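You operate a simulated robot arm through the tools that you are given. There is no shell and no other tool. Be economical: measure what you need, move in short steps, check, and stop when the job is done.

You run a simulated robot arm. Do the job below in one go: nothing can be reset, and whatever is moved stays where it is left.

JOB
Put things in order on the pet shelf top. At the end: the green oil bottle stands where the blue hand whipper (marked "CREAM") stood; the blue hand whipper stands on top of the yellow lemon tart; the clear tall glass stands where the black basin stopper stood; the black basin stopper stands where the green oil bottle stood; whatever was shut is shut again. Leave all else as you found it, and nothing knocked over.

It is judged by the outcome, as a careful person would: the job done as asked, and still so three seconds after it is handed in. It fails if anything else is knocked over, pushed out of place, dropped, spilled or broken. Lids that push on must go on centred and level and be pressed home; caps that screw on are set level and turned clockwise until they are tight.

ROBOT AND FRAMES
A 6-joint arm with a two-finger parallel gripper, fixed in place. Base frame: the origin is at the foot of the arm, x ahead of it, y to its left, z up; the work surface is at about z = 0.74. Units: m, rad, N and s.
With the tool pointing down near the work surface it reaches from about 0.28 to 0.74 m from the base axis. Its first joint turns from -1.152 to 1.152 rad. Payload 2.45 kg.
The tool frame sits at the grasp point between the pads (the TCP): z along the fingers, y along the line on which they close. The tips reach 0.024 m beyond it. Largest opening 0.068 m; finger width 0.017, thickness 0.01; the body of the gripper, 0.04 by 0.07 m, starts 0.041 m behind the TCP.
Orientation is that of the tool frame in the base frame, as a unit quaternion [x, y, z, w]. With the fingers straight down and closing along the base's y, the tool's x points along the base's -x, its y along +y and its z along -z.

CONTROLS
- The arm moves only by the tool move_arm. Its argument "plan" is a list of rows, each a list of 7 numbers: the shift along the base's x, y, z in units of 250 mm (1.0 is 250 mm), then the turn, a rotation vector about the base's x, y, z in units of 45 degrees (1.0 is 45 degrees), then the finger opening in m, from 0 to 0.068. In form: [[x, y, z, ax, ay, az, hand], ...]. A call has 1 to 12 rows; each row is the pose to reach, as a shift and turn from the pose commanded when the call began. A call with a number of a shift or a turn outside -1 to 1 is refused whole. A row lasts 0.2 s, in which the tool goes at most 0.05 m and 0.15 rad; a call with a longer step from one row to the next is refused whole, and so is a gripper value outside its range. Where a pose cannot be reached the arm comes as near as it can. A force on the tool above 40 N (or 10 N above the force at the start of the call, whichever is more), or a blocked arm, ends the call early, and 0.2 s more pass. The fingers move at their own pace (about 0.108 m/s each) and stop on an object; they squeeze with about 33 N. The grip force told is the motor's: it shows also when the fingers shut on nothing. Time passes only in rows, and 0.2 s behind the last, so rows that repeat a pose let the fingers close. It gives the time, the measured TCP pose, the force on the tool (base axes), the opening and the grip force at its end, in the units of the frame above (readings bear some noise), with the torque about the TCP (base axes, N m) and any sound that the robot's microphone picked up, and new pictures: "show" is both (left out), scene, wrist or none.
- Cameras (640 x 400 px; columns grow to the right, rows downward): "scene" is fixed at [0.1609, 0.4104, 1.4575]; the picture's right is [-0.83, -0.56, 0.00], its down [-0.35, 0.52, -0.78] and it looks along [0.43, -0.64, -0.63] (base axes); focal length 351 px, centre (320, 200). "wrist" rides on the gripper at [0.084, 0.011, -0.075] in the tool frame; the picture's right is [-0.13, 0.99, 0.00], its down [-0.60, -0.08, -0.79] and it looks along [-0.79, -0.10, 0.61] (tool axes); focal length 251 px, centre (320, 200). There is no depth. A picture from a camera that has moved, and an enlarged one, comes with that camera's place and axes in the base frame and with its lens.
- enlarge(camera, box): a new picture of the part [left, top, right, bottom] of that camera's present view, enlarged. No time passes.
- hand_in(): hands the job in; it is judged then, once.

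Go step by step. Nothing tells you positions but the pictures and the camera data: compare them with the known pose of the tool, close in by small moves and look again before you grip or let go. The budget is 120 turns and 200 pictures, counting those below and the enlarged ones. Unless the task says otherwise, let go and move clear before handing in, and close with one line.

The tools are called after "Request:" as a command line: name --pt "numbers of a row" for each row, then --argument value for the rest, lists and objects as JSON in quotes. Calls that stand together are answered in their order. move_arm: Moves the arm, as the interface text tells. Its arguments: {"type":"object","properties":{"plan":{"type":"array"},"show":{"type":"string","enum":["both","scene","wrist","none"]}},"required":["plan"]} The other tools are called the same way: enlarge (camera, box) takes an enlarged picture of a part of a camera's view; hand_in () hands the job in.

At the start:

```text
clock: 0.0
tcp_pos: [0.4322, -0.1979, 0.9886]
tcp_rot: [0.0, 1.0, 0.0, 0.0]
contact_force: [-0.2, 0.2, -0.1]
torque: [0.01, 0.0, 0.01]
gripper_width: 0.0679
gripper_force: 0.1
```

scene: 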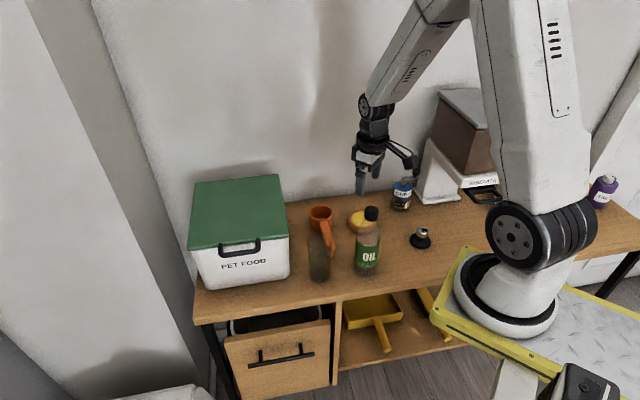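
wrist: 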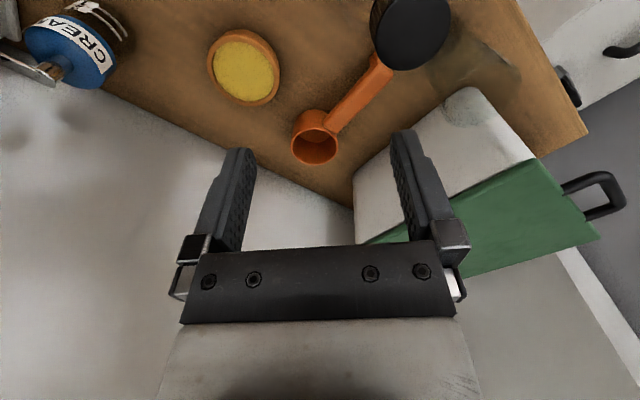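

I see the shelf with the oil bottle, glass, stopper, whipper, tart and an orange scoop. I'll enlarge the views to measure positions.

Request:
enlarge --camera "scene" --box '[290, 170, 450, 290]'

Request:
enlarge --camera "scene" --box '[180, 160, 640, 400]'

Request:
enlarge --camera "wrist" --box '[0, 0, 640, 200]'

```text
3.33 times, centred on (370, 230) of scene
camera zoom: at [0.1609, 0.4104, 1.4575], right [-0.83, -0.56, 0.0], down [-0.35, 0.52, -0.78], along [0.43, -0.64, -0.63], focal length 1170 px, centre (153, 100)
```

zoom: 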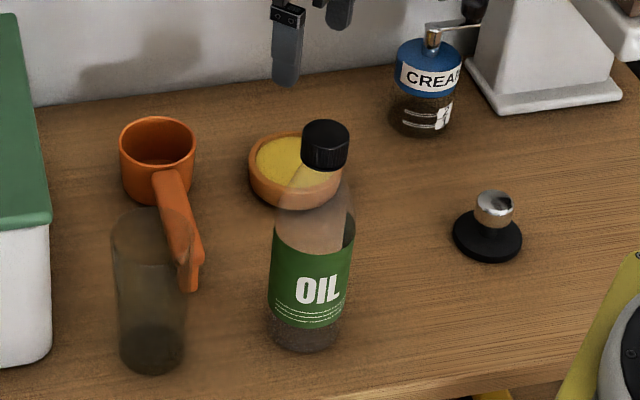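

```text
1.39 times, centred on (410, 280) of scene
camera zoom: at [0.1609, 0.4104, 1.4575], right [-0.83, -0.56, 0.0], down [-0.35, 0.52, -0.78], along [0.43, -0.64, -0.63], focal length 488 px, centre (195, 89)
```

zoom: 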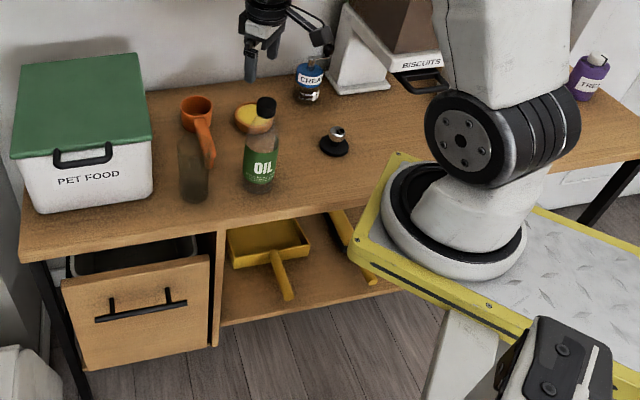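

```text
1.00 times, centred on (320, 100) of wrist (not enlarged: the box is as wide or as high as the picture)
camera zoom: at [0.348, -0.1881, 1.0622], right [0.13, 0.99, 0.0], down [0.6, -0.08, 0.79], along [0.79, -0.1, -0.61], focal length 251 px, centre (320, 300)
```

zoom: 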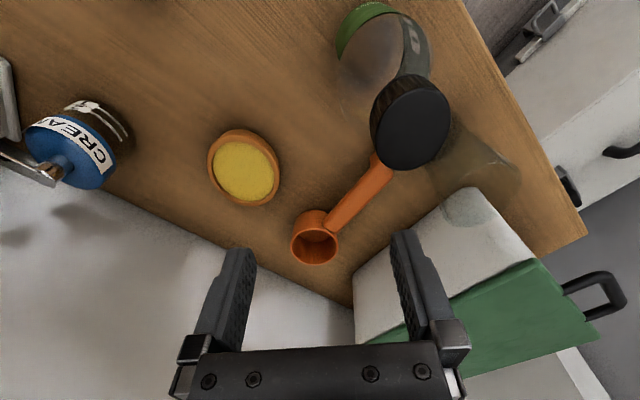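

Estimates so far: stopper at about (0.314, -0.325), whipper (0.424, -0.440), tart (0.481, -0.295), oil (0.396, -0.154) and glass (0.482, -0.066). Next I look closer at the whipper with the wrist camera.

Request:
move_arm --pt "-0.074 -0.13 -0.03 0 0 0 0.068" --pt "-0.148 -0.26 -0.06 0 0 0 0.068" --pt "-0.222 -0.39 -0.09 0 0 0 0.068" --pt "-0.296 -0.52 -0.12 0 0 0 0.068" --pt "-0.37 -0.65 -0.15 0 0 0 0.068"

```text
clock: 1.2
tcp_pos: [0.338, -0.3629, 0.9496]
tcp_rot: [-0.001, 1.0, 0.0, 0.0]
contact_force: [0.3, -0.6, 0.4]
torque: [-0.02, 0.01, 0.02]
gripper_width: 0.0678
gripper_force: 0.0
camera wrist: at [0.2548, -0.3525, 1.0242], right [0.13, 0.99, 0.0], down [0.6, -0.08, 0.79], along [0.79, -0.1, -0.61], focal length 251 px, centre (320, 200)
```

scene: 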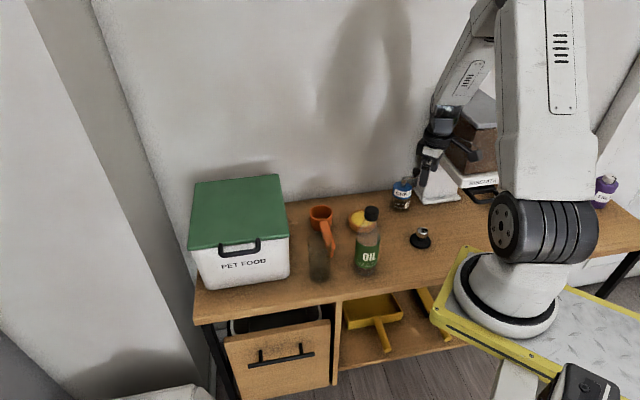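
wrist: 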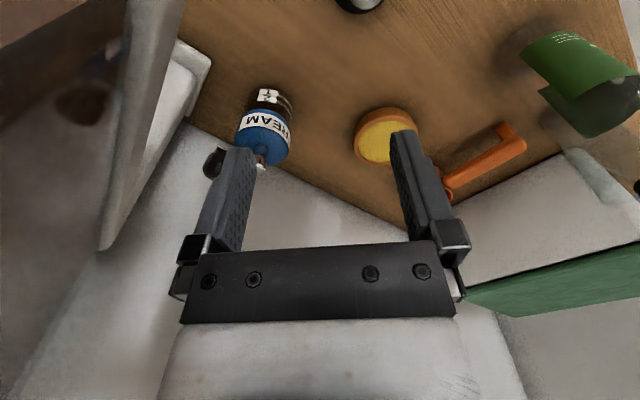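

The whipper is now in the wrist view beside the dispenser. I'll enlarge it, and the scene view of it.

Request:
enlarge --camera "wrist" --box '[170, 60, 330, 180]'

Request:
enlarge --camera "scene" --box '[360, 150, 500, 260]'

```text
3.33 times, centred on (250, 120) of wrist
camera zoom: at [0.2548, -0.3525, 1.0242], right [0.13, 0.99, 0.0], down [0.6, -0.08, 0.79], along [0.79, -0.1, -0.61], focal length 838 px, centre (553, 467)
```

zoom: 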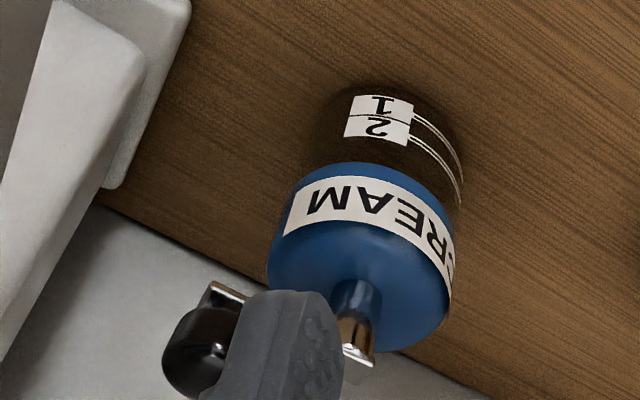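

```text
3.64 times, centred on (430, 205) of scene
camera zoom: at [0.1608, 0.4105, 1.4575], right [-0.83, -0.56, 0.0], down [-0.35, 0.52, -0.78], along [0.43, -0.64, -0.63], focal length 1277 px, centre (-80, 182)
```

zoom: 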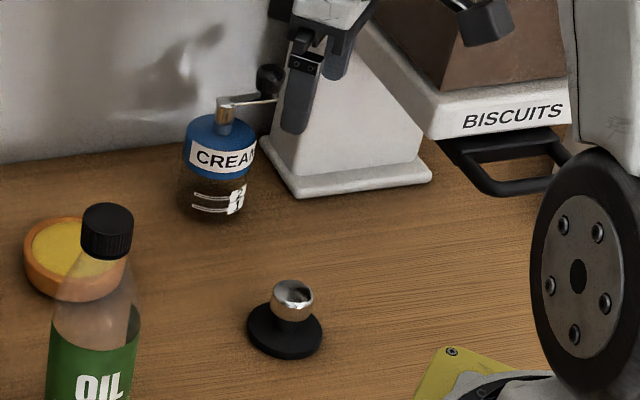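

The crank arm points along the desk towards (-0.7, -0.7), with its knob up. The lid top is at about (0.4285, -0.4385, 0.818) and about 0.059 wide. I'll turn the tool -135° so the fingers close across the crank and the camera is on the far side from it.

Request:
move_arm --pt "0.06 0.03 0.03 0 0 -0.16667 0.068" --pt "0.12 0.06 0.06 0 0 -0.3333 0.068" --pt "0.18 0.09 0.09 0 0 -0.5 0.068" --pt "0.24 0.1 0.12 0 0 -0.6667 0.068" --pt "0.24 0.1 0.12 0 0 -0.8333 0.068" --pt "0.24 0.1 0.12 0 0 -1 0.068" --show "none"

Request:
move_arm --pt "0 0 0 0 0 -0.16667 0.068" --pt "0 0 0 0 0 -0.3333 0.068" --pt "0 0 0 0 0 -0.5 0.068" --pt "0 0 0 0 0 -0.6667 0.068" --pt "0 0 0 0 0 -0.8333 0.068" --pt "0 0 0 0 0 -1 0.068" --show "none"

Request:
move_arm --pt "0 0 0 0 0 -0.16667 0.068" --pt "0 0 0 0 0 -0.3333 0.068" --pt "0 0 0 0 0 -0.5 0.068" --pt "0 0 0 0 0 -0.6667 0.068" --pt "0 0 0 0 0 -0.8333 0.068" --pt "0 0 0 0 0 -1 0.068"

```text
clock: 2.6
tcp_pos: [0.399, -0.337, 0.9806]
tcp_rot: [0.383, 0.924, 0.0, 0.0]
contact_force: [-0.1, 0.1, -1.2]
torque: [-0.01, -0.01, -0.02]
gripper_width: 0.0678
gripper_force: 0.2
```

```text
clock: 4.0
tcp_pos: [0.398, -0.3365, 0.98]
tcp_rot: [0.708, 0.706, 0.0, 0.0]
contact_force: [0.5, 0.0, 0.6]
torque: [0.0, 0.03, -0.03]
gripper_width: 0.0679
gripper_force: 0.0
```

```text
clock: 5.4
tcp_pos: [0.3994, -0.3372, 0.9783]
tcp_rot: [0.924, 0.382, 0.0, 0.0]
contact_force: [-0.9, 0.2, -0.6]
torque: [-0.02, 0.0, 0.0]
gripper_width: 0.0681
gripper_force: 0.0
camera wrist: at [0.4669, -0.285, 1.0547], right [0.61, -0.79, 0.0], down [-0.48, -0.37, 0.79], along [-0.63, -0.48, -0.61], focal length 251 px, centre (320, 200)
```

scene: 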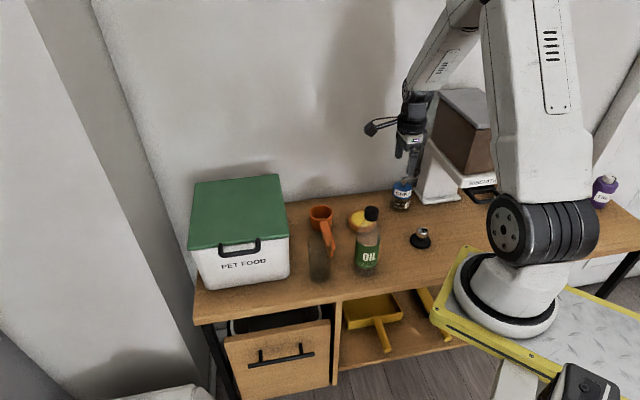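
wrist: 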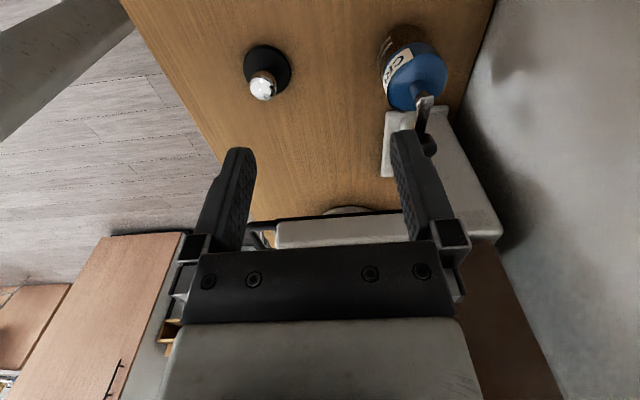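

The turn worked and the crank is aligned between the fingers. I move above the whipper at a safe height.

Request:
move_arm --pt "0.04 -0.137 -0.04 0 0 0 0.068" --pt "0.08 -0.274 -0.09 0 0 0 0.068" --pt "0.115 -0.412 -0.15 0 0 0 0.068"

Request:
enlarge --camera "wrist" --box '[220, 60, 420, 210]'

Request:
enlarge --camera "scene" --box '[360, 120, 480, 220]'

```text
clock: 6.2
tcp_pos: [0.4294, -0.4391, 0.9428]
tcp_rot: [0.924, 0.383, 0.0, 0.0]
contact_force: [0.5, 0.7, 0.3]
torque: [-0.02, -0.03, -0.04]
gripper_width: 0.0683
gripper_force: 0.0
camera wrist: at [0.4965, -0.3876, 1.0178], right [0.61, -0.79, 0.0], down [-0.48, -0.37, 0.79], along [-0.63, -0.48, -0.61], focal length 251 px, centre (320, 200)
```

scene: 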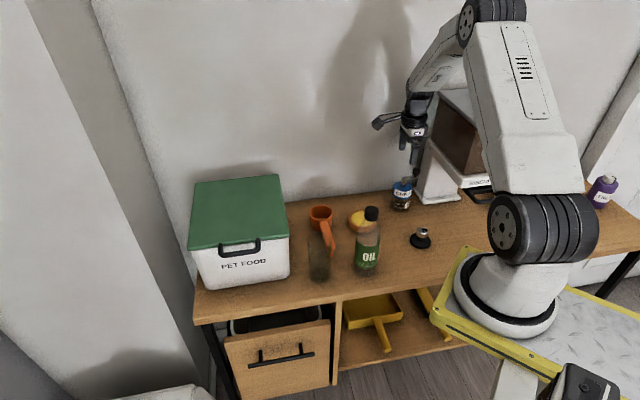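
wrist: 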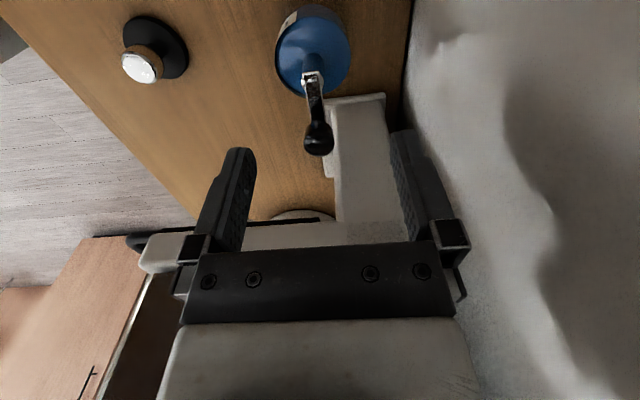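

```text
2.67 times, centred on (320, 135) of wrist
camera zoom: at [0.4965, -0.3876, 1.0178], right [0.61, -0.79, 0.0], down [-0.48, -0.37, 0.79], along [-0.63, -0.48, -0.61], focal length 670 px, centre (320, 373)
```

zoom: 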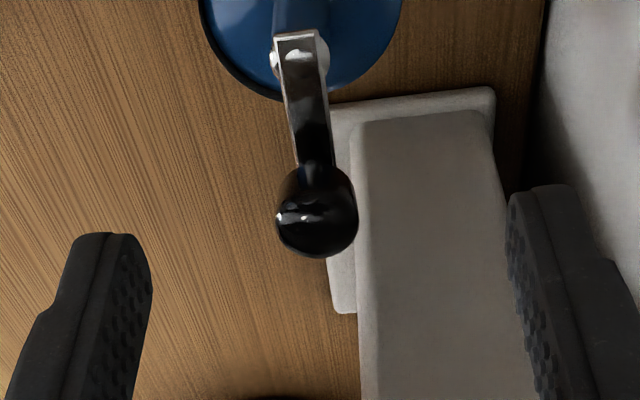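

```text
4.00 times, centred on (420, 170) of scene
camera zoom: at [0.1608, 0.4105, 1.4575], right [-0.83, -0.56, 0.0], down [-0.35, 0.52, -0.78], along [0.43, -0.64, -0.63], focal length 1404 px, centre (-80, 320)
```

zoom: 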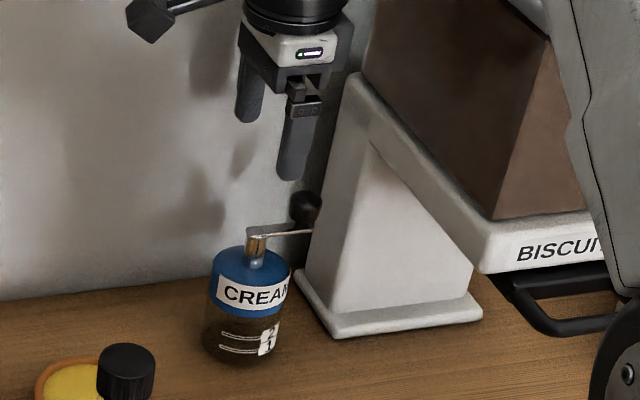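

The post sits about 5 mm off the finger centreline, so I correct for that. I then descend part way, with the tips still above the lid, and check.

Request:
move_arm --pt "-0.0136 0.0172 -0.1 0 0 0 0.068" --pt "-0.0136 0.0172 -0.2 0 0 0 0.068" --pt "-0.0136 0.0172 -0.28 0 0 0 0.068" --pt "-0.0136 0.0172 -0.28 0 0 0 0.068"

Request:
enlarge --camera "scene" --box '[370, 140, 460, 215]'

```text
clock: 7.2
tcp_pos: [0.4248, -0.4347, 0.8725]
tcp_rot: [0.924, 0.382, 0.0, 0.0]
contact_force: [0.3, -1.1, 0.3]
torque: [0.0, 0.01, 0.01]
gripper_width: 0.0682
gripper_force: 0.0
camera wrist: at [0.4923, -0.3828, 0.9465], right [0.61, -0.79, 0.0], down [-0.48, -0.37, 0.79], along [-0.63, -0.48, -0.61], focal length 251 px, centre (320, 200)
```

scene: 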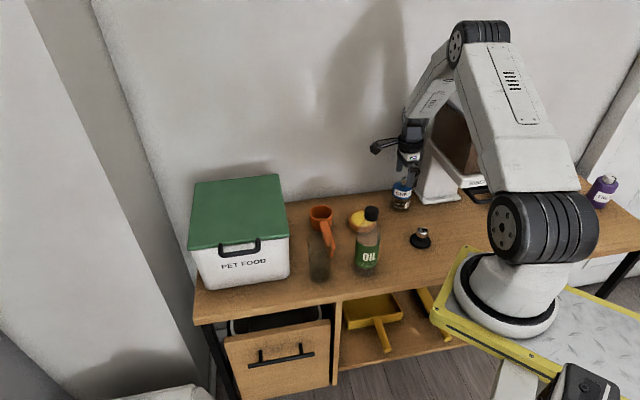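
wrist: 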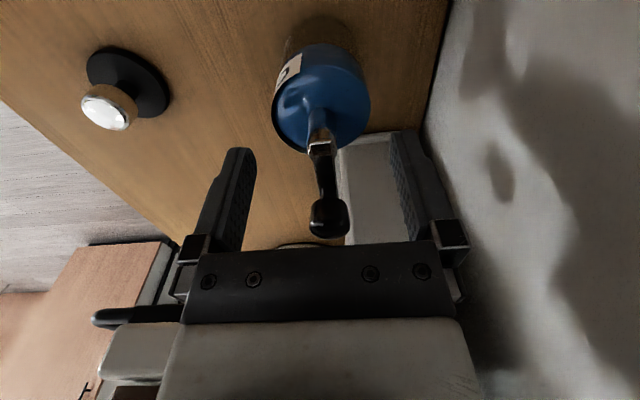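

```text
5.33 times, centred on (415, 178) of scene
camera zoom: at [0.1609, 0.4104, 1.4575], right [-0.83, -0.56, 0.0], down [-0.35, 0.52, -0.78], along [0.43, -0.64, -0.63], focal length 1872 px, centre (-187, 320)
```

zoom: 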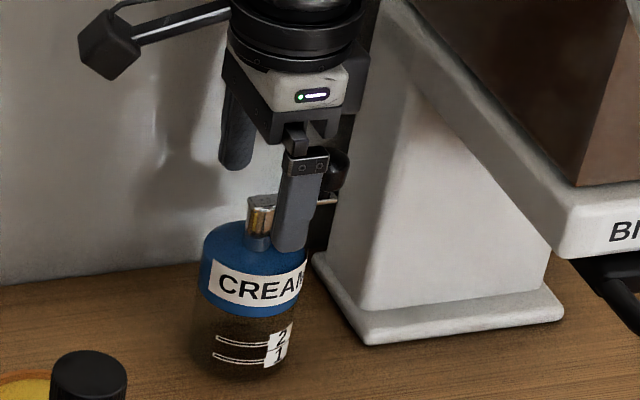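

The lid is centred between the fingers. I descend to TCP z of about 0.821 and close on the lid.

Request:
move_arm --pt "0 0 -0.08 0 0 0 0.068" --pt "0 0 -0.15 0 0 0 0.068" --pt "0 0 -0.21 0 0 0 0.068" --pt "0 0 -0.21 0 0 0 0.068"

Request:
enlarge --camera "scene" --box '[370, 140, 460, 215]'

```text
clock: 8.0
tcp_pos: [0.4279, -0.4416, 0.8366]
tcp_rot: [0.924, 0.382, 0.001, 0.011]
contact_force: [-3.4, 1.2, 12.8]
torque: [-0.24, 0.24, -0.05]
gripper_width: 0.068
gripper_force: 0.1
stopped in row 3: the force on the tool passed its limit (the readings are from after the stop); the commanded pose is now the measured one
camera wrist: at [0.4949, -0.3902, 0.9114], right [0.61, -0.79, 0.02], down [-0.49, -0.36, 0.79], along [-0.62, -0.49, -0.61], focal length 251 px, centre (320, 200)
```

scene: 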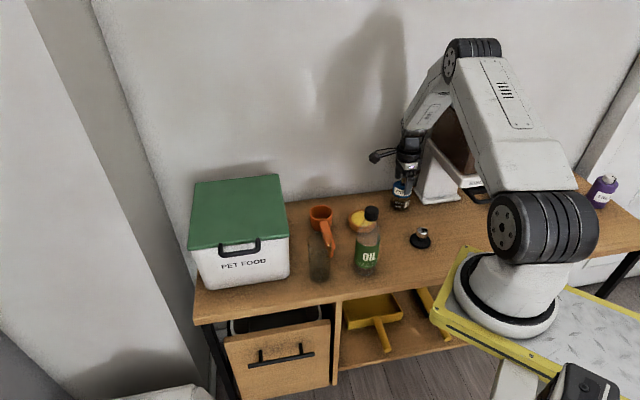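
wrist: 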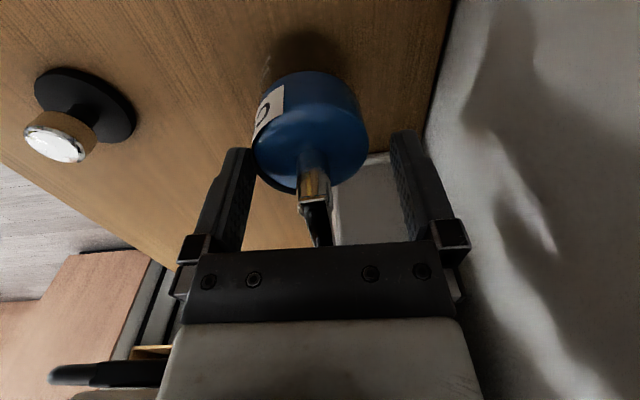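

```text
5.33 times, centred on (415, 178) of scene
camera zoom: at [0.1606, 0.4107, 1.4575], right [-0.83, -0.56, 0.0], down [-0.35, 0.52, -0.78], along [0.43, -0.64, -0.63], focal length 1872 px, centre (-187, 320)
```

zoom: 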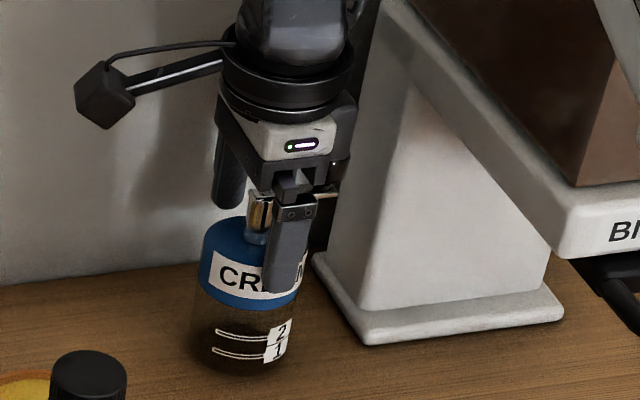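

The gripper body touched the crank knob (torque puts the contact about 27 mm off axis on the crank side). I back up and tilt the tool 20° about the closing axis, leaning away from the knob, then look again.

Request:
move_arm --pt "0 0 0.12 0.025 0.013 0 0.068" --pt "0 0.04 0.254 0.025 0.013 0 0.068" --pt "0 0.04 0.254 -0.08 0.118 0 0.068" --pt "0 0.04 0.254 -0.185 0.223 0 0.068" --pt "0 0.04 0.254 -0.289 0.327 0 0.068" --pt "0 0.04 0.254 -0.289 0.327 0 0.068"

Request:
enlarge --camera "scene" --box '[370, 140, 460, 215]'

```text
clock: 9.4
tcp_pos: [0.4279, -0.4321, 0.8983]
tcp_rot: [0.909, 0.378, -0.16, 0.064]
contact_force: [0.5, -0.1, -0.9]
torque: [0.0, 0.0, -0.03]
gripper_width: 0.0679
gripper_force: 0.0
camera wrist: at [0.5103, -0.3657, 0.9401], right [0.62, -0.79, 0.04], down [-0.26, -0.16, 0.95], along [-0.74, -0.6, -0.3], focal length 251 px, centre (320, 200)
```

scene: 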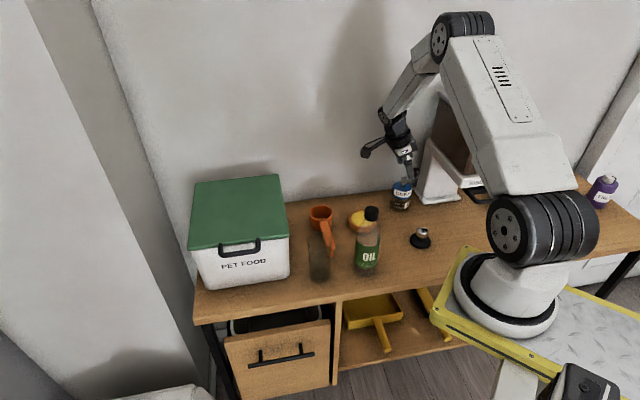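
wrist: 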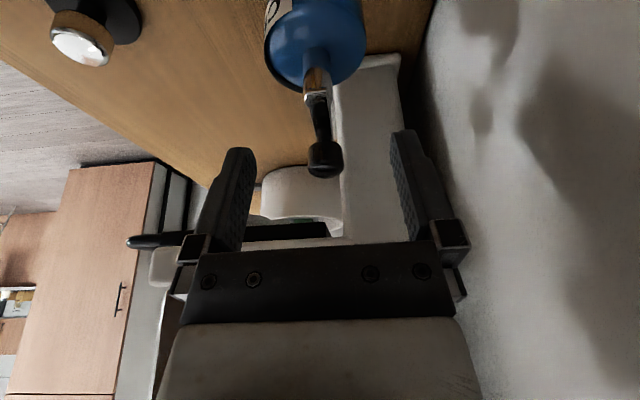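

```text
5.33 times, centred on (415, 178) of scene
camera zoom: at [0.1609, 0.4105, 1.4575], right [-0.83, -0.56, 0.0], down [-0.35, 0.52, -0.78], along [0.43, -0.64, -0.63], focal length 1872 px, centre (-187, 320)
```

zoom: 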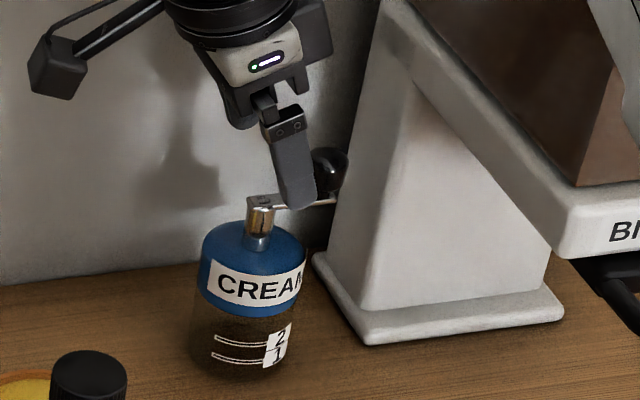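

Orientation is good, the centring is within about 1 mm, and the knob clears the tilted body. I descend to z of about 0.82.

Request:
move_arm --pt "0 0 -0.1 0 0 0 0.068" --pt "0 0 -0.2 0 0 0 0.068" --pt "0 0 -0.27 0 0 0 0.068" --pt "0 0 -0.32 0 0 0 0.068" --pt "0 0 -0.32 0 0 0 0.068"

Request:
enlarge --camera "scene" --box '[370, 140, 460, 215]'

```text
clock: 10.6
tcp_pos: [0.4273, -0.4321, 0.8176]
tcp_rot: [0.91, 0.378, -0.16, 0.064]
contact_force: [0.1, 1.4, 0.3]
torque: [-0.02, -0.02, 0.01]
gripper_width: 0.0679
gripper_force: 0.0
camera wrist: at [0.5096, -0.3654, 0.8602], right [0.62, -0.79, 0.04], down [-0.26, -0.16, 0.95], along [-0.74, -0.6, -0.31], focal length 251 px, centre (320, 200)
```

scene: 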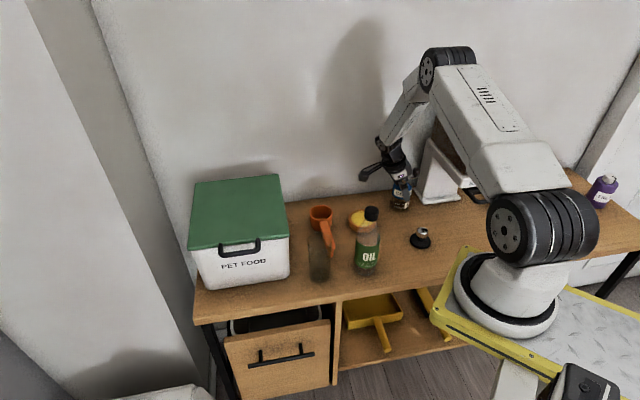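
wrist: 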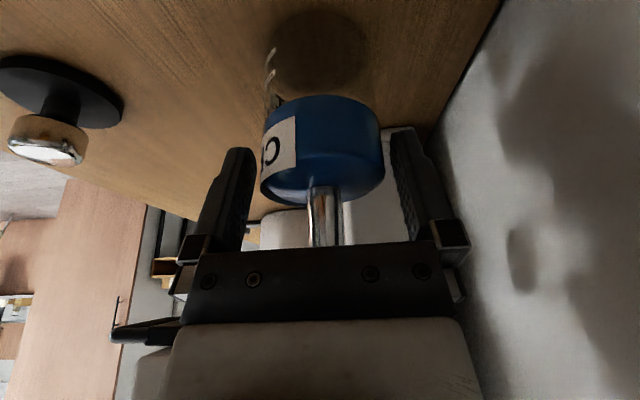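

```text
5.33 times, centred on (415, 178) of scene
camera zoom: at [0.1609, 0.4104, 1.4575], right [-0.83, -0.56, 0.0], down [-0.35, 0.52, -0.78], along [0.43, -0.64, -0.63], focal length 1872 px, centre (-187, 320)
```

zoom: 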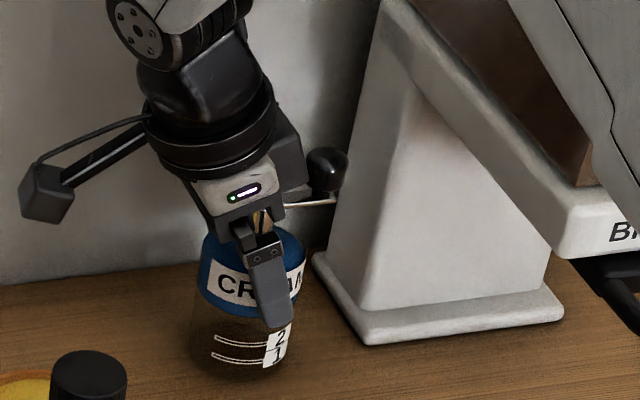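

The fingers straddle the lid with no contact. I close the grip.

Request:
move_arm --pt "0 0 0 0 0 0 0.05" --pt "0 0 0 0 0 0 0.04" --pt "0 0 0 0 0 0 0.04"

```text
clock: 11.4
tcp_pos: [0.4276, -0.4318, 0.8182]
tcp_rot: [0.91, 0.378, -0.16, 0.064]
contact_force: [-0.2, -0.4, 0.9]
torque: [-0.1, -0.05, -0.01]
gripper_width: 0.0572
gripper_force: 33.2
camera wrist: at [0.5096, -0.3654, 0.8604], right [0.62, -0.79, 0.04], down [-0.26, -0.16, 0.95], along [-0.74, -0.6, -0.31], focal length 251 px, centre (320, 200)
```

scene: 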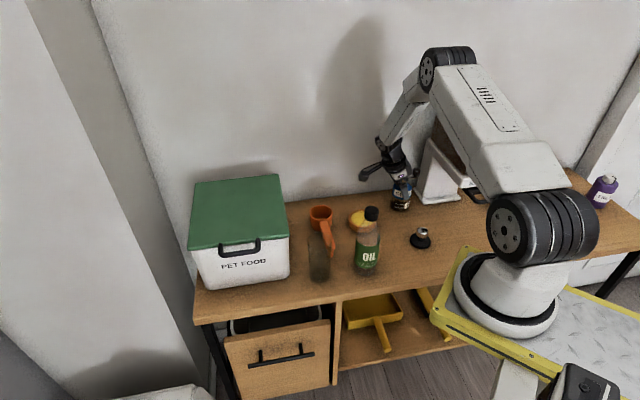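
wrist: 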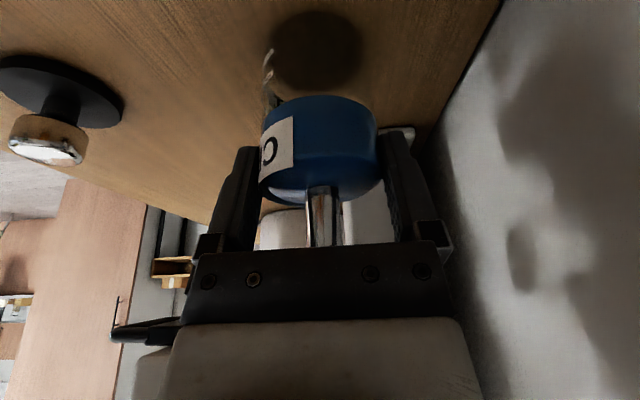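

The lid is gripped at 57 mm. I lift a little first to check the hold.

Request:
move_arm --pt "0 0 0.03 0 0 0 0.04" --pt "0 0 0.08 0 0 0 0.04" --pt "0 0 0.2 0 0 0 0.04" --pt "0 0 0.32 0 0 0 0.04" --pt "0 0 0.32 0 0 0 0.04"

Request:
enlarge --camera "scene" --box '[340, 120, 460, 220]'

```text
clock: 12.6
tcp_pos: [0.428, -0.4306, 0.8972]
tcp_rot: [0.909, 0.378, -0.161, 0.065]
contact_force: [-0.8, 0.2, -0.1]
torque: [-0.02, 0.0, -0.02]
gripper_width: 0.0569
gripper_force: 33.2
camera wrist: at [0.5098, -0.3647, 0.9395], right [0.62, -0.79, 0.04], down [-0.26, -0.16, 0.95], along [-0.74, -0.6, -0.31], focal length 251 px, centre (320, 200)
```

scene: 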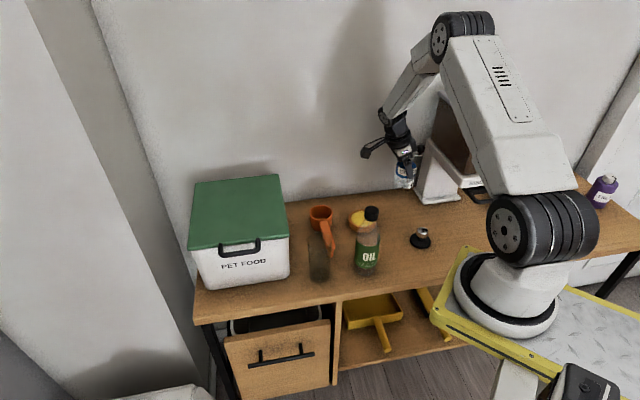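
wrist: 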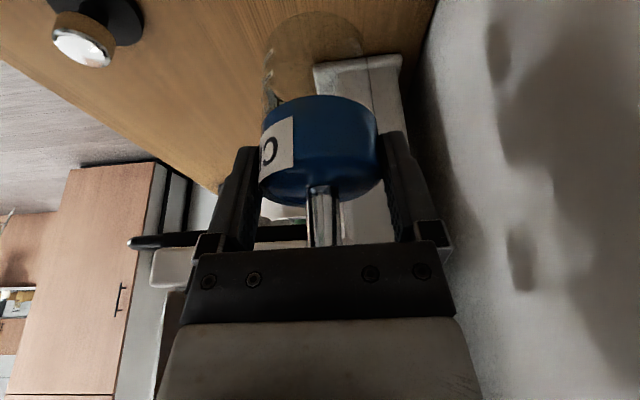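

```text
4.00 times, centred on (400, 170) of scene
camera zoom: at [0.1609, 0.4104, 1.4575], right [-0.83, -0.56, 0.0], down [-0.35, 0.52, -0.78], along [0.43, -0.64, -0.63], focal length 1404 px, centre (0, 320)
```

zoom: 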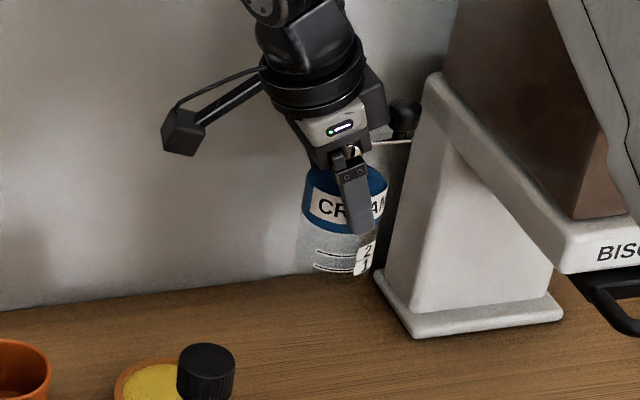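

The whipper is held level. I carry it over the tart, staying high.

Request:
move_arm --pt "0.055 0.14 0 0 0 0 0.04" --pt "0.11 0.28 0 0 0 0 0.04" --pt "0.165 0.42 0 0 0 0 0.04" --pt "0.22 0.558 0 0 0 0 0.04" --pt "0.22 0.558 0 0 0 0 0.04"

Request:
enlarge --camera "scene" --box '[310, 130, 430, 230]'

```text
clock: 13.8
tcp_pos: [0.4812, -0.2932, 0.8984]
tcp_rot: [0.909, 0.378, -0.161, 0.064]
contact_force: [-0.1, -0.4, -1.9]
torque: [0.0, -0.01, 0.06]
gripper_width: 0.0574
gripper_force: 32.7
camera wrist: at [0.5638, -0.2267, 0.9398], right [0.62, -0.79, 0.04], down [-0.26, -0.16, 0.95], along [-0.74, -0.6, -0.3], focal length 251 px, centre (320, 200)
```

scene: 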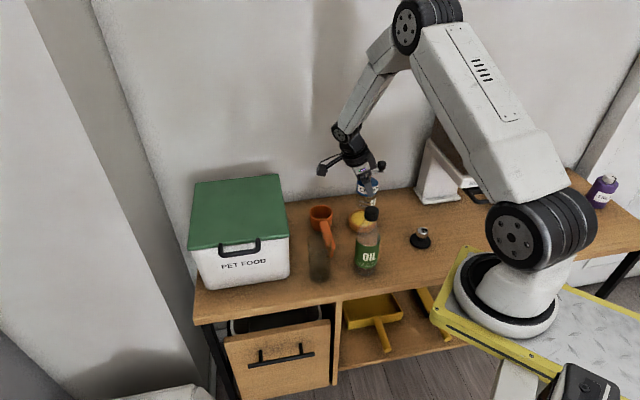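
wrist: 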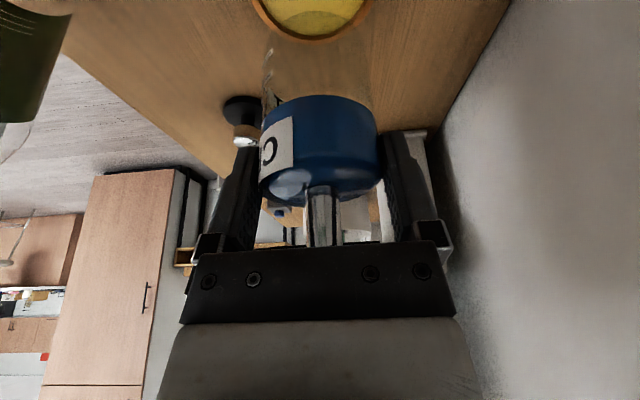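

```text
4.00 times, centred on (370, 180) of scene
camera zoom: at [0.1609, 0.4105, 1.4575], right [-0.83, -0.56, 0.0], down [-0.35, 0.52, -0.78], along [0.43, -0.64, -0.63], focal length 1404 px, centre (120, 280)
```

zoom: 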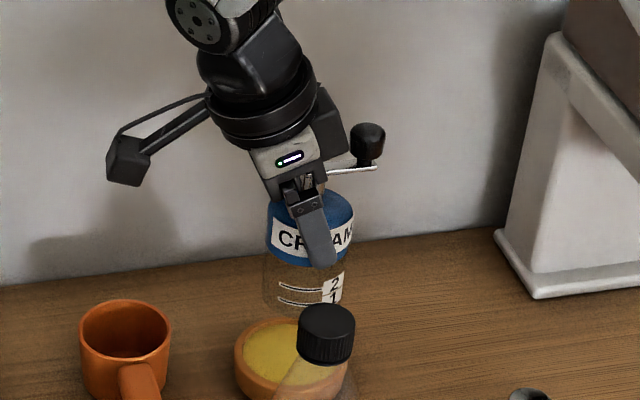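

Aligned across the closing axis. I lower part way to check alignment along the other axis.

Request:
move_arm --pt "0 0 -0.08 0 0 0 0.04" --pt "0 0 -0.16 0 0 0 0.04" --pt "0 0 -0.16 0 0 0 0.04"

Request:
enlarge --camera "scene" --box '[325, 170, 415, 245]'

Request:
enlarge --camera "wrist" --box '[220, 0, 420, 125]'

```text
clock: 14.6
tcp_pos: [0.4813, -0.2926, 0.8571]
tcp_rot: [0.91, 0.377, -0.161, 0.064]
contact_force: [0.2, 0.2, -2.3]
torque: [0.04, -0.01, -0.02]
gripper_width: 0.0568
gripper_force: 32.8
camera wrist: at [0.5639, -0.2261, 0.8994], right [0.62, -0.79, 0.04], down [-0.26, -0.16, 0.95], along [-0.74, -0.6, -0.3], focal length 251 px, centre (320, 200)
```

scene: 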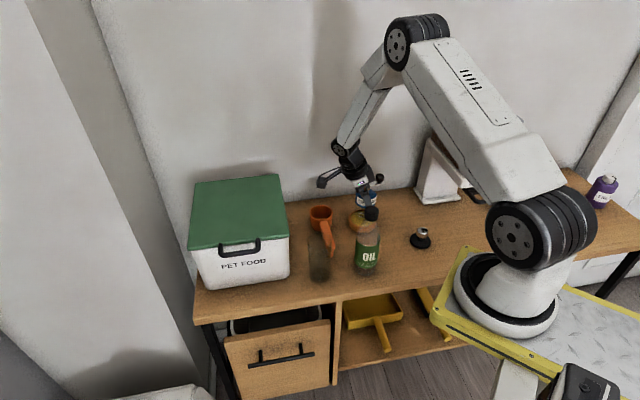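
wrist: 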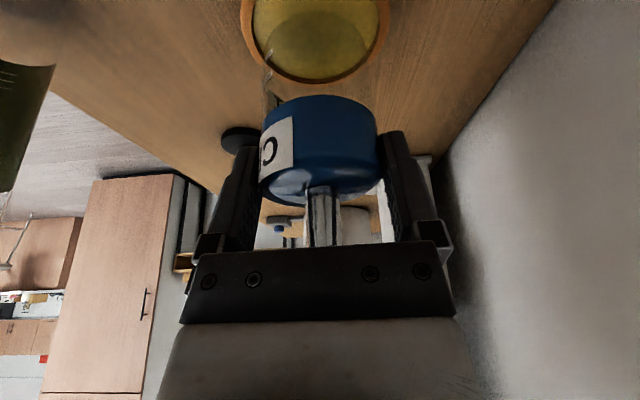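

```text
5.33 times, centred on (370, 208) of scene
camera zoom: at [0.1609, 0.4104, 1.4575], right [-0.83, -0.56, 0.0], down [-0.35, 0.52, -0.78], along [0.43, -0.64, -0.63], focal length 1872 px, centre (53, 160)
```

zoom: 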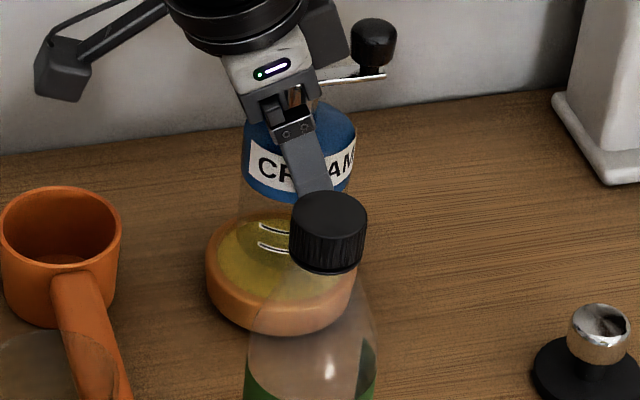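

```text
3.20 times, centred on (320, 62) of wrist
camera zoom: at [0.5639, -0.2261, 0.8994], right [0.62, -0.79, 0.04], down [-0.26, -0.16, 0.95], along [-0.74, -0.6, -0.3], focal length 805 px, centre (320, 640)
```

zoom: 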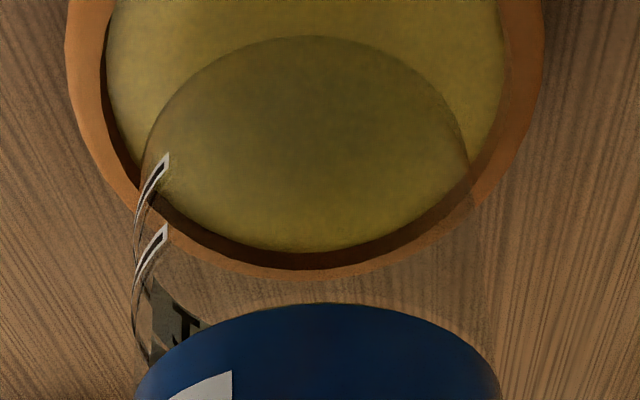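

The whipper needs about 4 mm more along the crank axis, as the tart has a rim it must sit inside. I adjust and lower slowly.

Request:
move_arm --pt "0.012 0.012 0 0 0 0 0.04" --pt "0.012 0.012 -0.03 0 0 0 0.04" --pt "0.012 0.012 -0.05 0 0 0 0.04" --pt "0.012 0.012 -0.05 0 0 0 0.04" --show "none"

Request:
enlarge --camera "scene" --box '[325, 170, 415, 245]'

Request:
enlarge --camera "wrist" --box '[220, 0, 420, 125]'

```text
clock: 15.6
tcp_pos: [0.4859, -0.2902, 0.8459]
tcp_rot: [0.909, 0.379, -0.16, 0.065]
contact_force: [-0.6, -0.5, -1.6]
torque: [-0.01, 0.0, -0.03]
gripper_width: 0.057
gripper_force: 33.2
```

```text
5.33 times, centred on (370, 208) of scene
camera zoom: at [0.1609, 0.4104, 1.4575], right [-0.83, -0.56, 0.0], down [-0.35, 0.52, -0.78], along [0.43, -0.64, -0.63], focal length 1872 px, centre (53, 160)
```

zoom: 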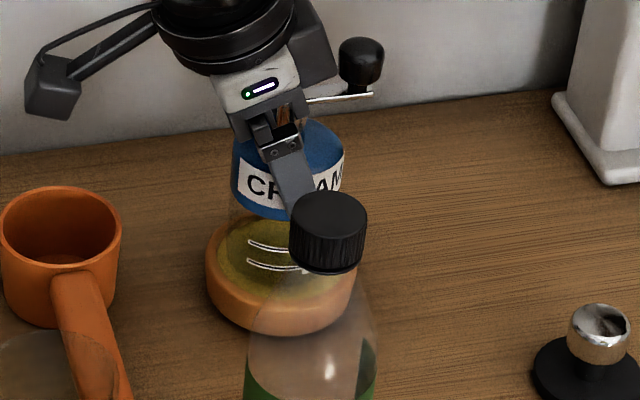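

```text
3.20 times, centred on (320, 62) of wrist
camera zoom: at [0.568, -0.2232, 0.888], right [0.62, -0.79, 0.04], down [-0.26, -0.16, 0.95], along [-0.74, -0.6, -0.31], focal length 805 px, centre (320, 640)
```

zoom: 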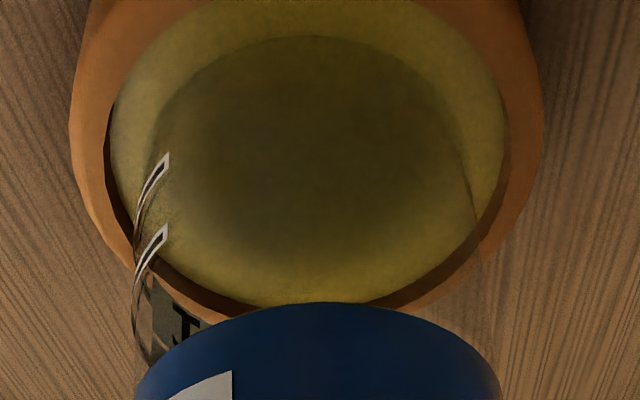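

Now it looks about 3 mm past centre, so I step back a little and then lower to contact.

Request:
move_arm --pt "-0.009 -0.009 0 0 0 0 0.04" --pt "-0.009 -0.009 -0.012 0 0 0 0.04" --pt "-0.009 -0.009 -0.02 0 0 0 0.04" --pt "-0.009 -0.009 -0.02 0 0 0 0.04" --show "none"

Request:
enlarge --camera "scene" --box '[325, 170, 415, 245]'

Request:
enlarge --camera "wrist" --box '[220, 0, 420, 125]'

```text
clock: 16.6
tcp_pos: [0.4847, -0.2926, 0.8416]
tcp_rot: [0.91, 0.377, -0.158, 0.066]
contact_force: [-1.4, -0.5, 26.5]
torque: [-0.52, 0.15, -0.03]
gripper_width: 0.0573
gripper_force: 32.9
```

```text
5.33 times, centred on (370, 208) of scene
camera zoom: at [0.1604, 0.4108, 1.4575], right [-0.83, -0.56, 0.0], down [-0.35, 0.52, -0.78], along [0.43, -0.64, -0.63], focal length 1872 px, centre (53, 160)
```

zoom: 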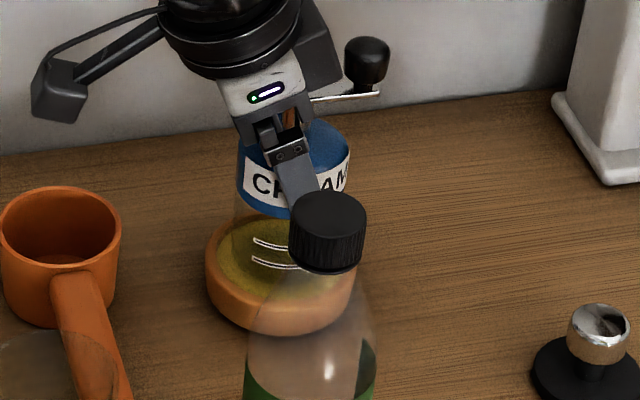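

```text
3.20 times, centred on (320, 62) of wrist
camera zoom: at [0.5662, -0.2268, 0.8843], right [0.62, -0.79, 0.04], down [-0.27, -0.16, 0.95], along [-0.74, -0.6, -0.31], focal length 805 px, centre (320, 640)
```

zoom: 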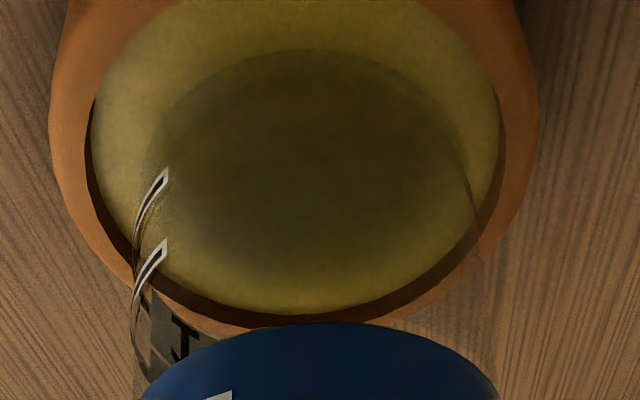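

There is contact at 26 N, slightly off to the far/wall side. I unload, shift about 4 mm and re-check.

Request:
move_arm --pt "0 0 0.03 0 0 0 0.04" --pt "-0.001 0.012 0.03 0 0 0 0.04" --pt "-0.001 0.012 0.03 0 0 0 0.04"

Request:
enlarge --camera "scene" --box '[325, 170, 415, 245]'

Request:
enlarge --camera "wrist" --box '[220, 0, 420, 125]'

```text
clock: 17.4
tcp_pos: [0.4816, -0.2893, 0.8476]
tcp_rot: [0.909, 0.378, -0.161, 0.064]
contact_force: [-0.3, -0.7, -1.8]
torque: [0.03, -0.03, -0.02]
gripper_width: 0.0574
gripper_force: 33.2
camera wrist: at [0.5647, -0.2225, 0.8902], right [0.62, -0.79, 0.04], down [-0.26, -0.16, 0.95], along [-0.74, -0.6, -0.3], focal length 251 px, centre (320, 200)
```

scene: 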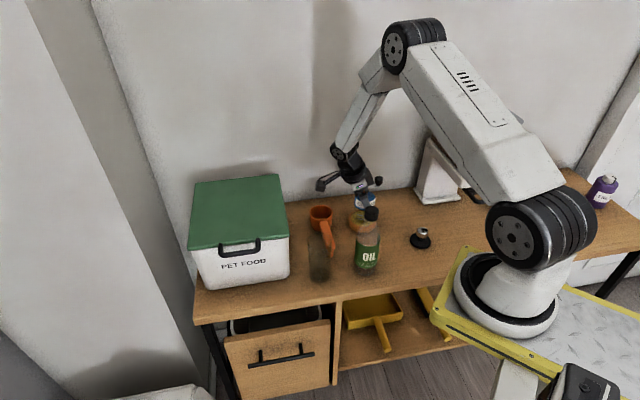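
wrist: 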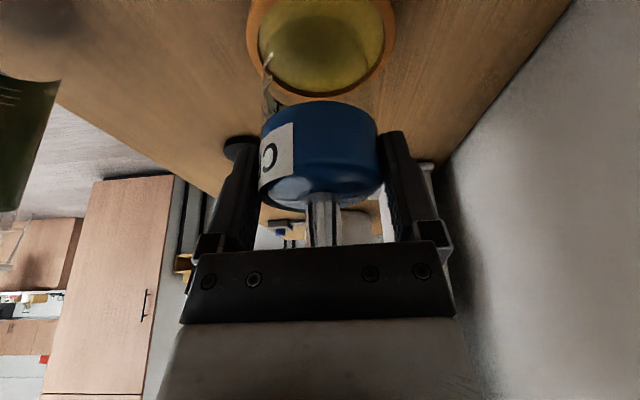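

```text
5.33 times, centred on (370, 208) of scene
camera zoom: at [0.1609, 0.4104, 1.4575], right [-0.83, -0.56, 0.0], down [-0.35, 0.52, -0.78], along [0.43, -0.64, -0.63], focal length 1872 px, centre (53, 160)
```

zoom: 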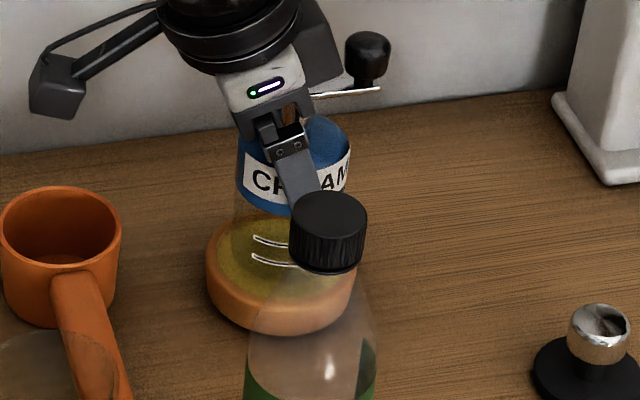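

```text
3.20 times, centred on (320, 62) of wrist
camera zoom: at [0.5647, -0.2225, 0.8902], right [0.62, -0.79, 0.04], down [-0.26, -0.16, 0.95], along [-0.74, -0.6, -0.3], focal length 805 px, centre (320, 640)
```

zoom: 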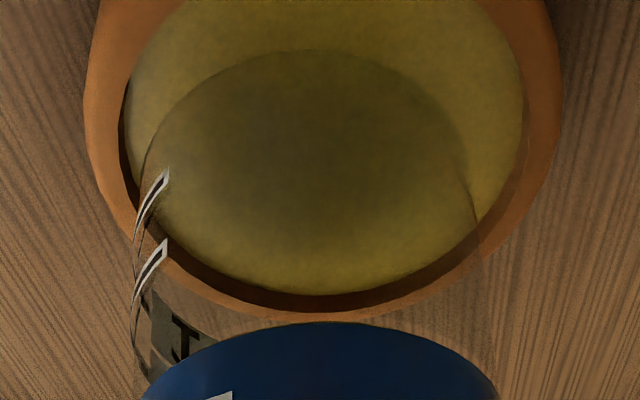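

Slight final correction of about 3 mm, then I lower gently.

Request:
move_arm --pt "0.011 0.003 0 0 0 0 0.04" --pt "0.011 0.003 -0.01 0 0 0 0.04" --pt "0.011 0.003 -0.02 0 0 0 0.04" --pt "0.011 0.003 -0.02 0 0 0 0.04" --show "none"

Request:
enlarge --camera "wrist" --box '[220, 0, 420, 125]'

```text
clock: 18.4
tcp_pos: [0.4871, -0.2872, 0.8421]
tcp_rot: [0.909, 0.378, -0.161, 0.064]
contact_force: [-0.6, 0.1, -1.1]
torque: [-0.01, 0.01, 0.01]
gripper_width: 0.0569
gripper_force: 32.8
```

```text
3.20 times, centred on (320, 62) of wrist
camera zoom: at [0.5687, -0.2218, 0.8848], right [0.62, -0.79, 0.04], down [-0.26, -0.16, 0.95], along [-0.74, -0.6, -0.31], focal length 805 px, centre (320, 640)
```

zoom: 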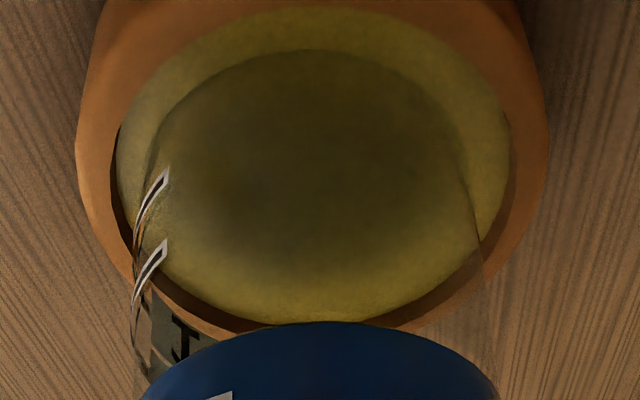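

Well centred and not yet touching. I lower further in 1 to 2 mm steps.

Request:
move_arm --pt "0 0 -0.006 0 0 0 0.04" --pt "0 0 -0.012 0 0 0 0.04" --pt "0 0 -0.012 0 0 0 0.04" --show "none"

```text
clock: 19.2
tcp_pos: [0.487, -0.2882, 0.8416]
tcp_rot: [0.91, 0.378, -0.16, 0.066]
contact_force: [-5.7, 6.5, 29.7]
torque: [0.24, 0.53, -0.08]
gripper_width: 0.0575
gripper_force: 33.2
```

Contact again at the same height, and the load is now near the whipper's centre. I unload slightly before releasing.

Request:
move_arm --pt "0 0 0.008 0 0 0 0.04" --pt "0 0 0.008 0 0 0 0.04" --show "wrist"

Request:
enlarge --camera "scene" --box '[325, 170, 415, 245]'

Request:
enlarge --camera "wrist" --box '[220, 0, 420, 125]'

```text
clock: 19.8
tcp_pos: [0.4867, -0.2876, 0.8426]
tcp_rot: [0.909, 0.378, -0.16, 0.065]
contact_force: [2.2, -4.1, 8.4]
torque: [-0.46, -0.11, 0.03]
gripper_width: 0.0573
gripper_force: 32.8
camera wrist: at [0.5686, -0.222, 0.8841], right [0.62, -0.79, 0.04], down [-0.27, -0.16, 0.95], along [-0.74, -0.6, -0.31], focal length 251 px, centre (320, 200)
```

wrist: 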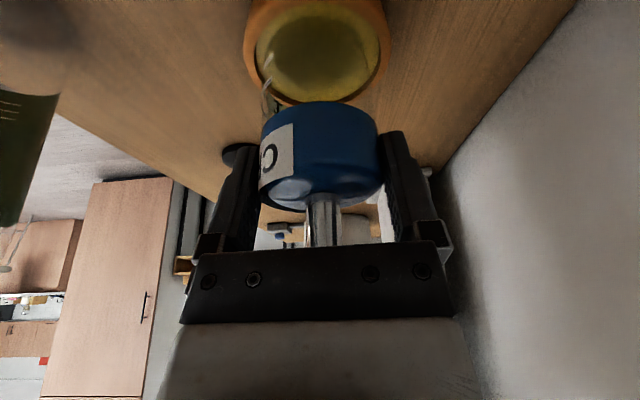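

```text
5.33 times, centred on (370, 208) of scene
camera zoom: at [0.1608, 0.4105, 1.4575], right [-0.83, -0.56, 0.0], down [-0.35, 0.52, -0.78], along [0.43, -0.64, -0.63], focal length 1872 px, centre (53, 160)
```

zoom: 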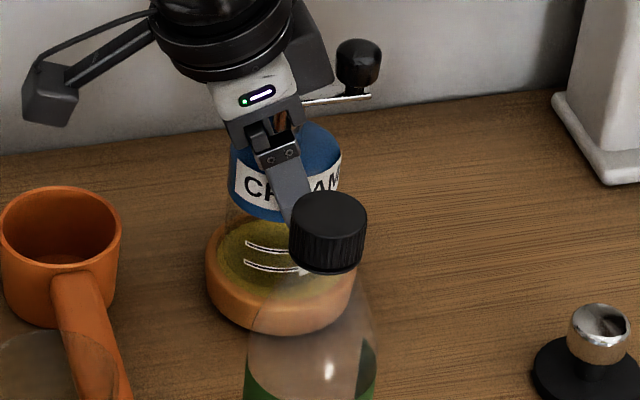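

```text
3.20 times, centred on (320, 62) of wrist
camera zoom: at [0.5686, -0.222, 0.8841], right [0.62, -0.79, 0.04], down [-0.27, -0.16, 0.95], along [-0.74, -0.6, -0.31], focal length 805 px, centre (320, 640)
```

zoom: 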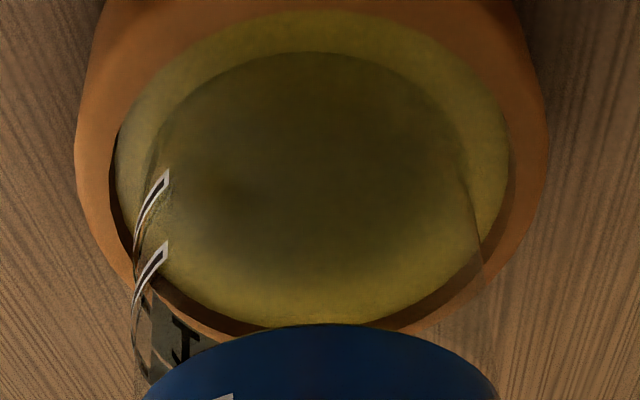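

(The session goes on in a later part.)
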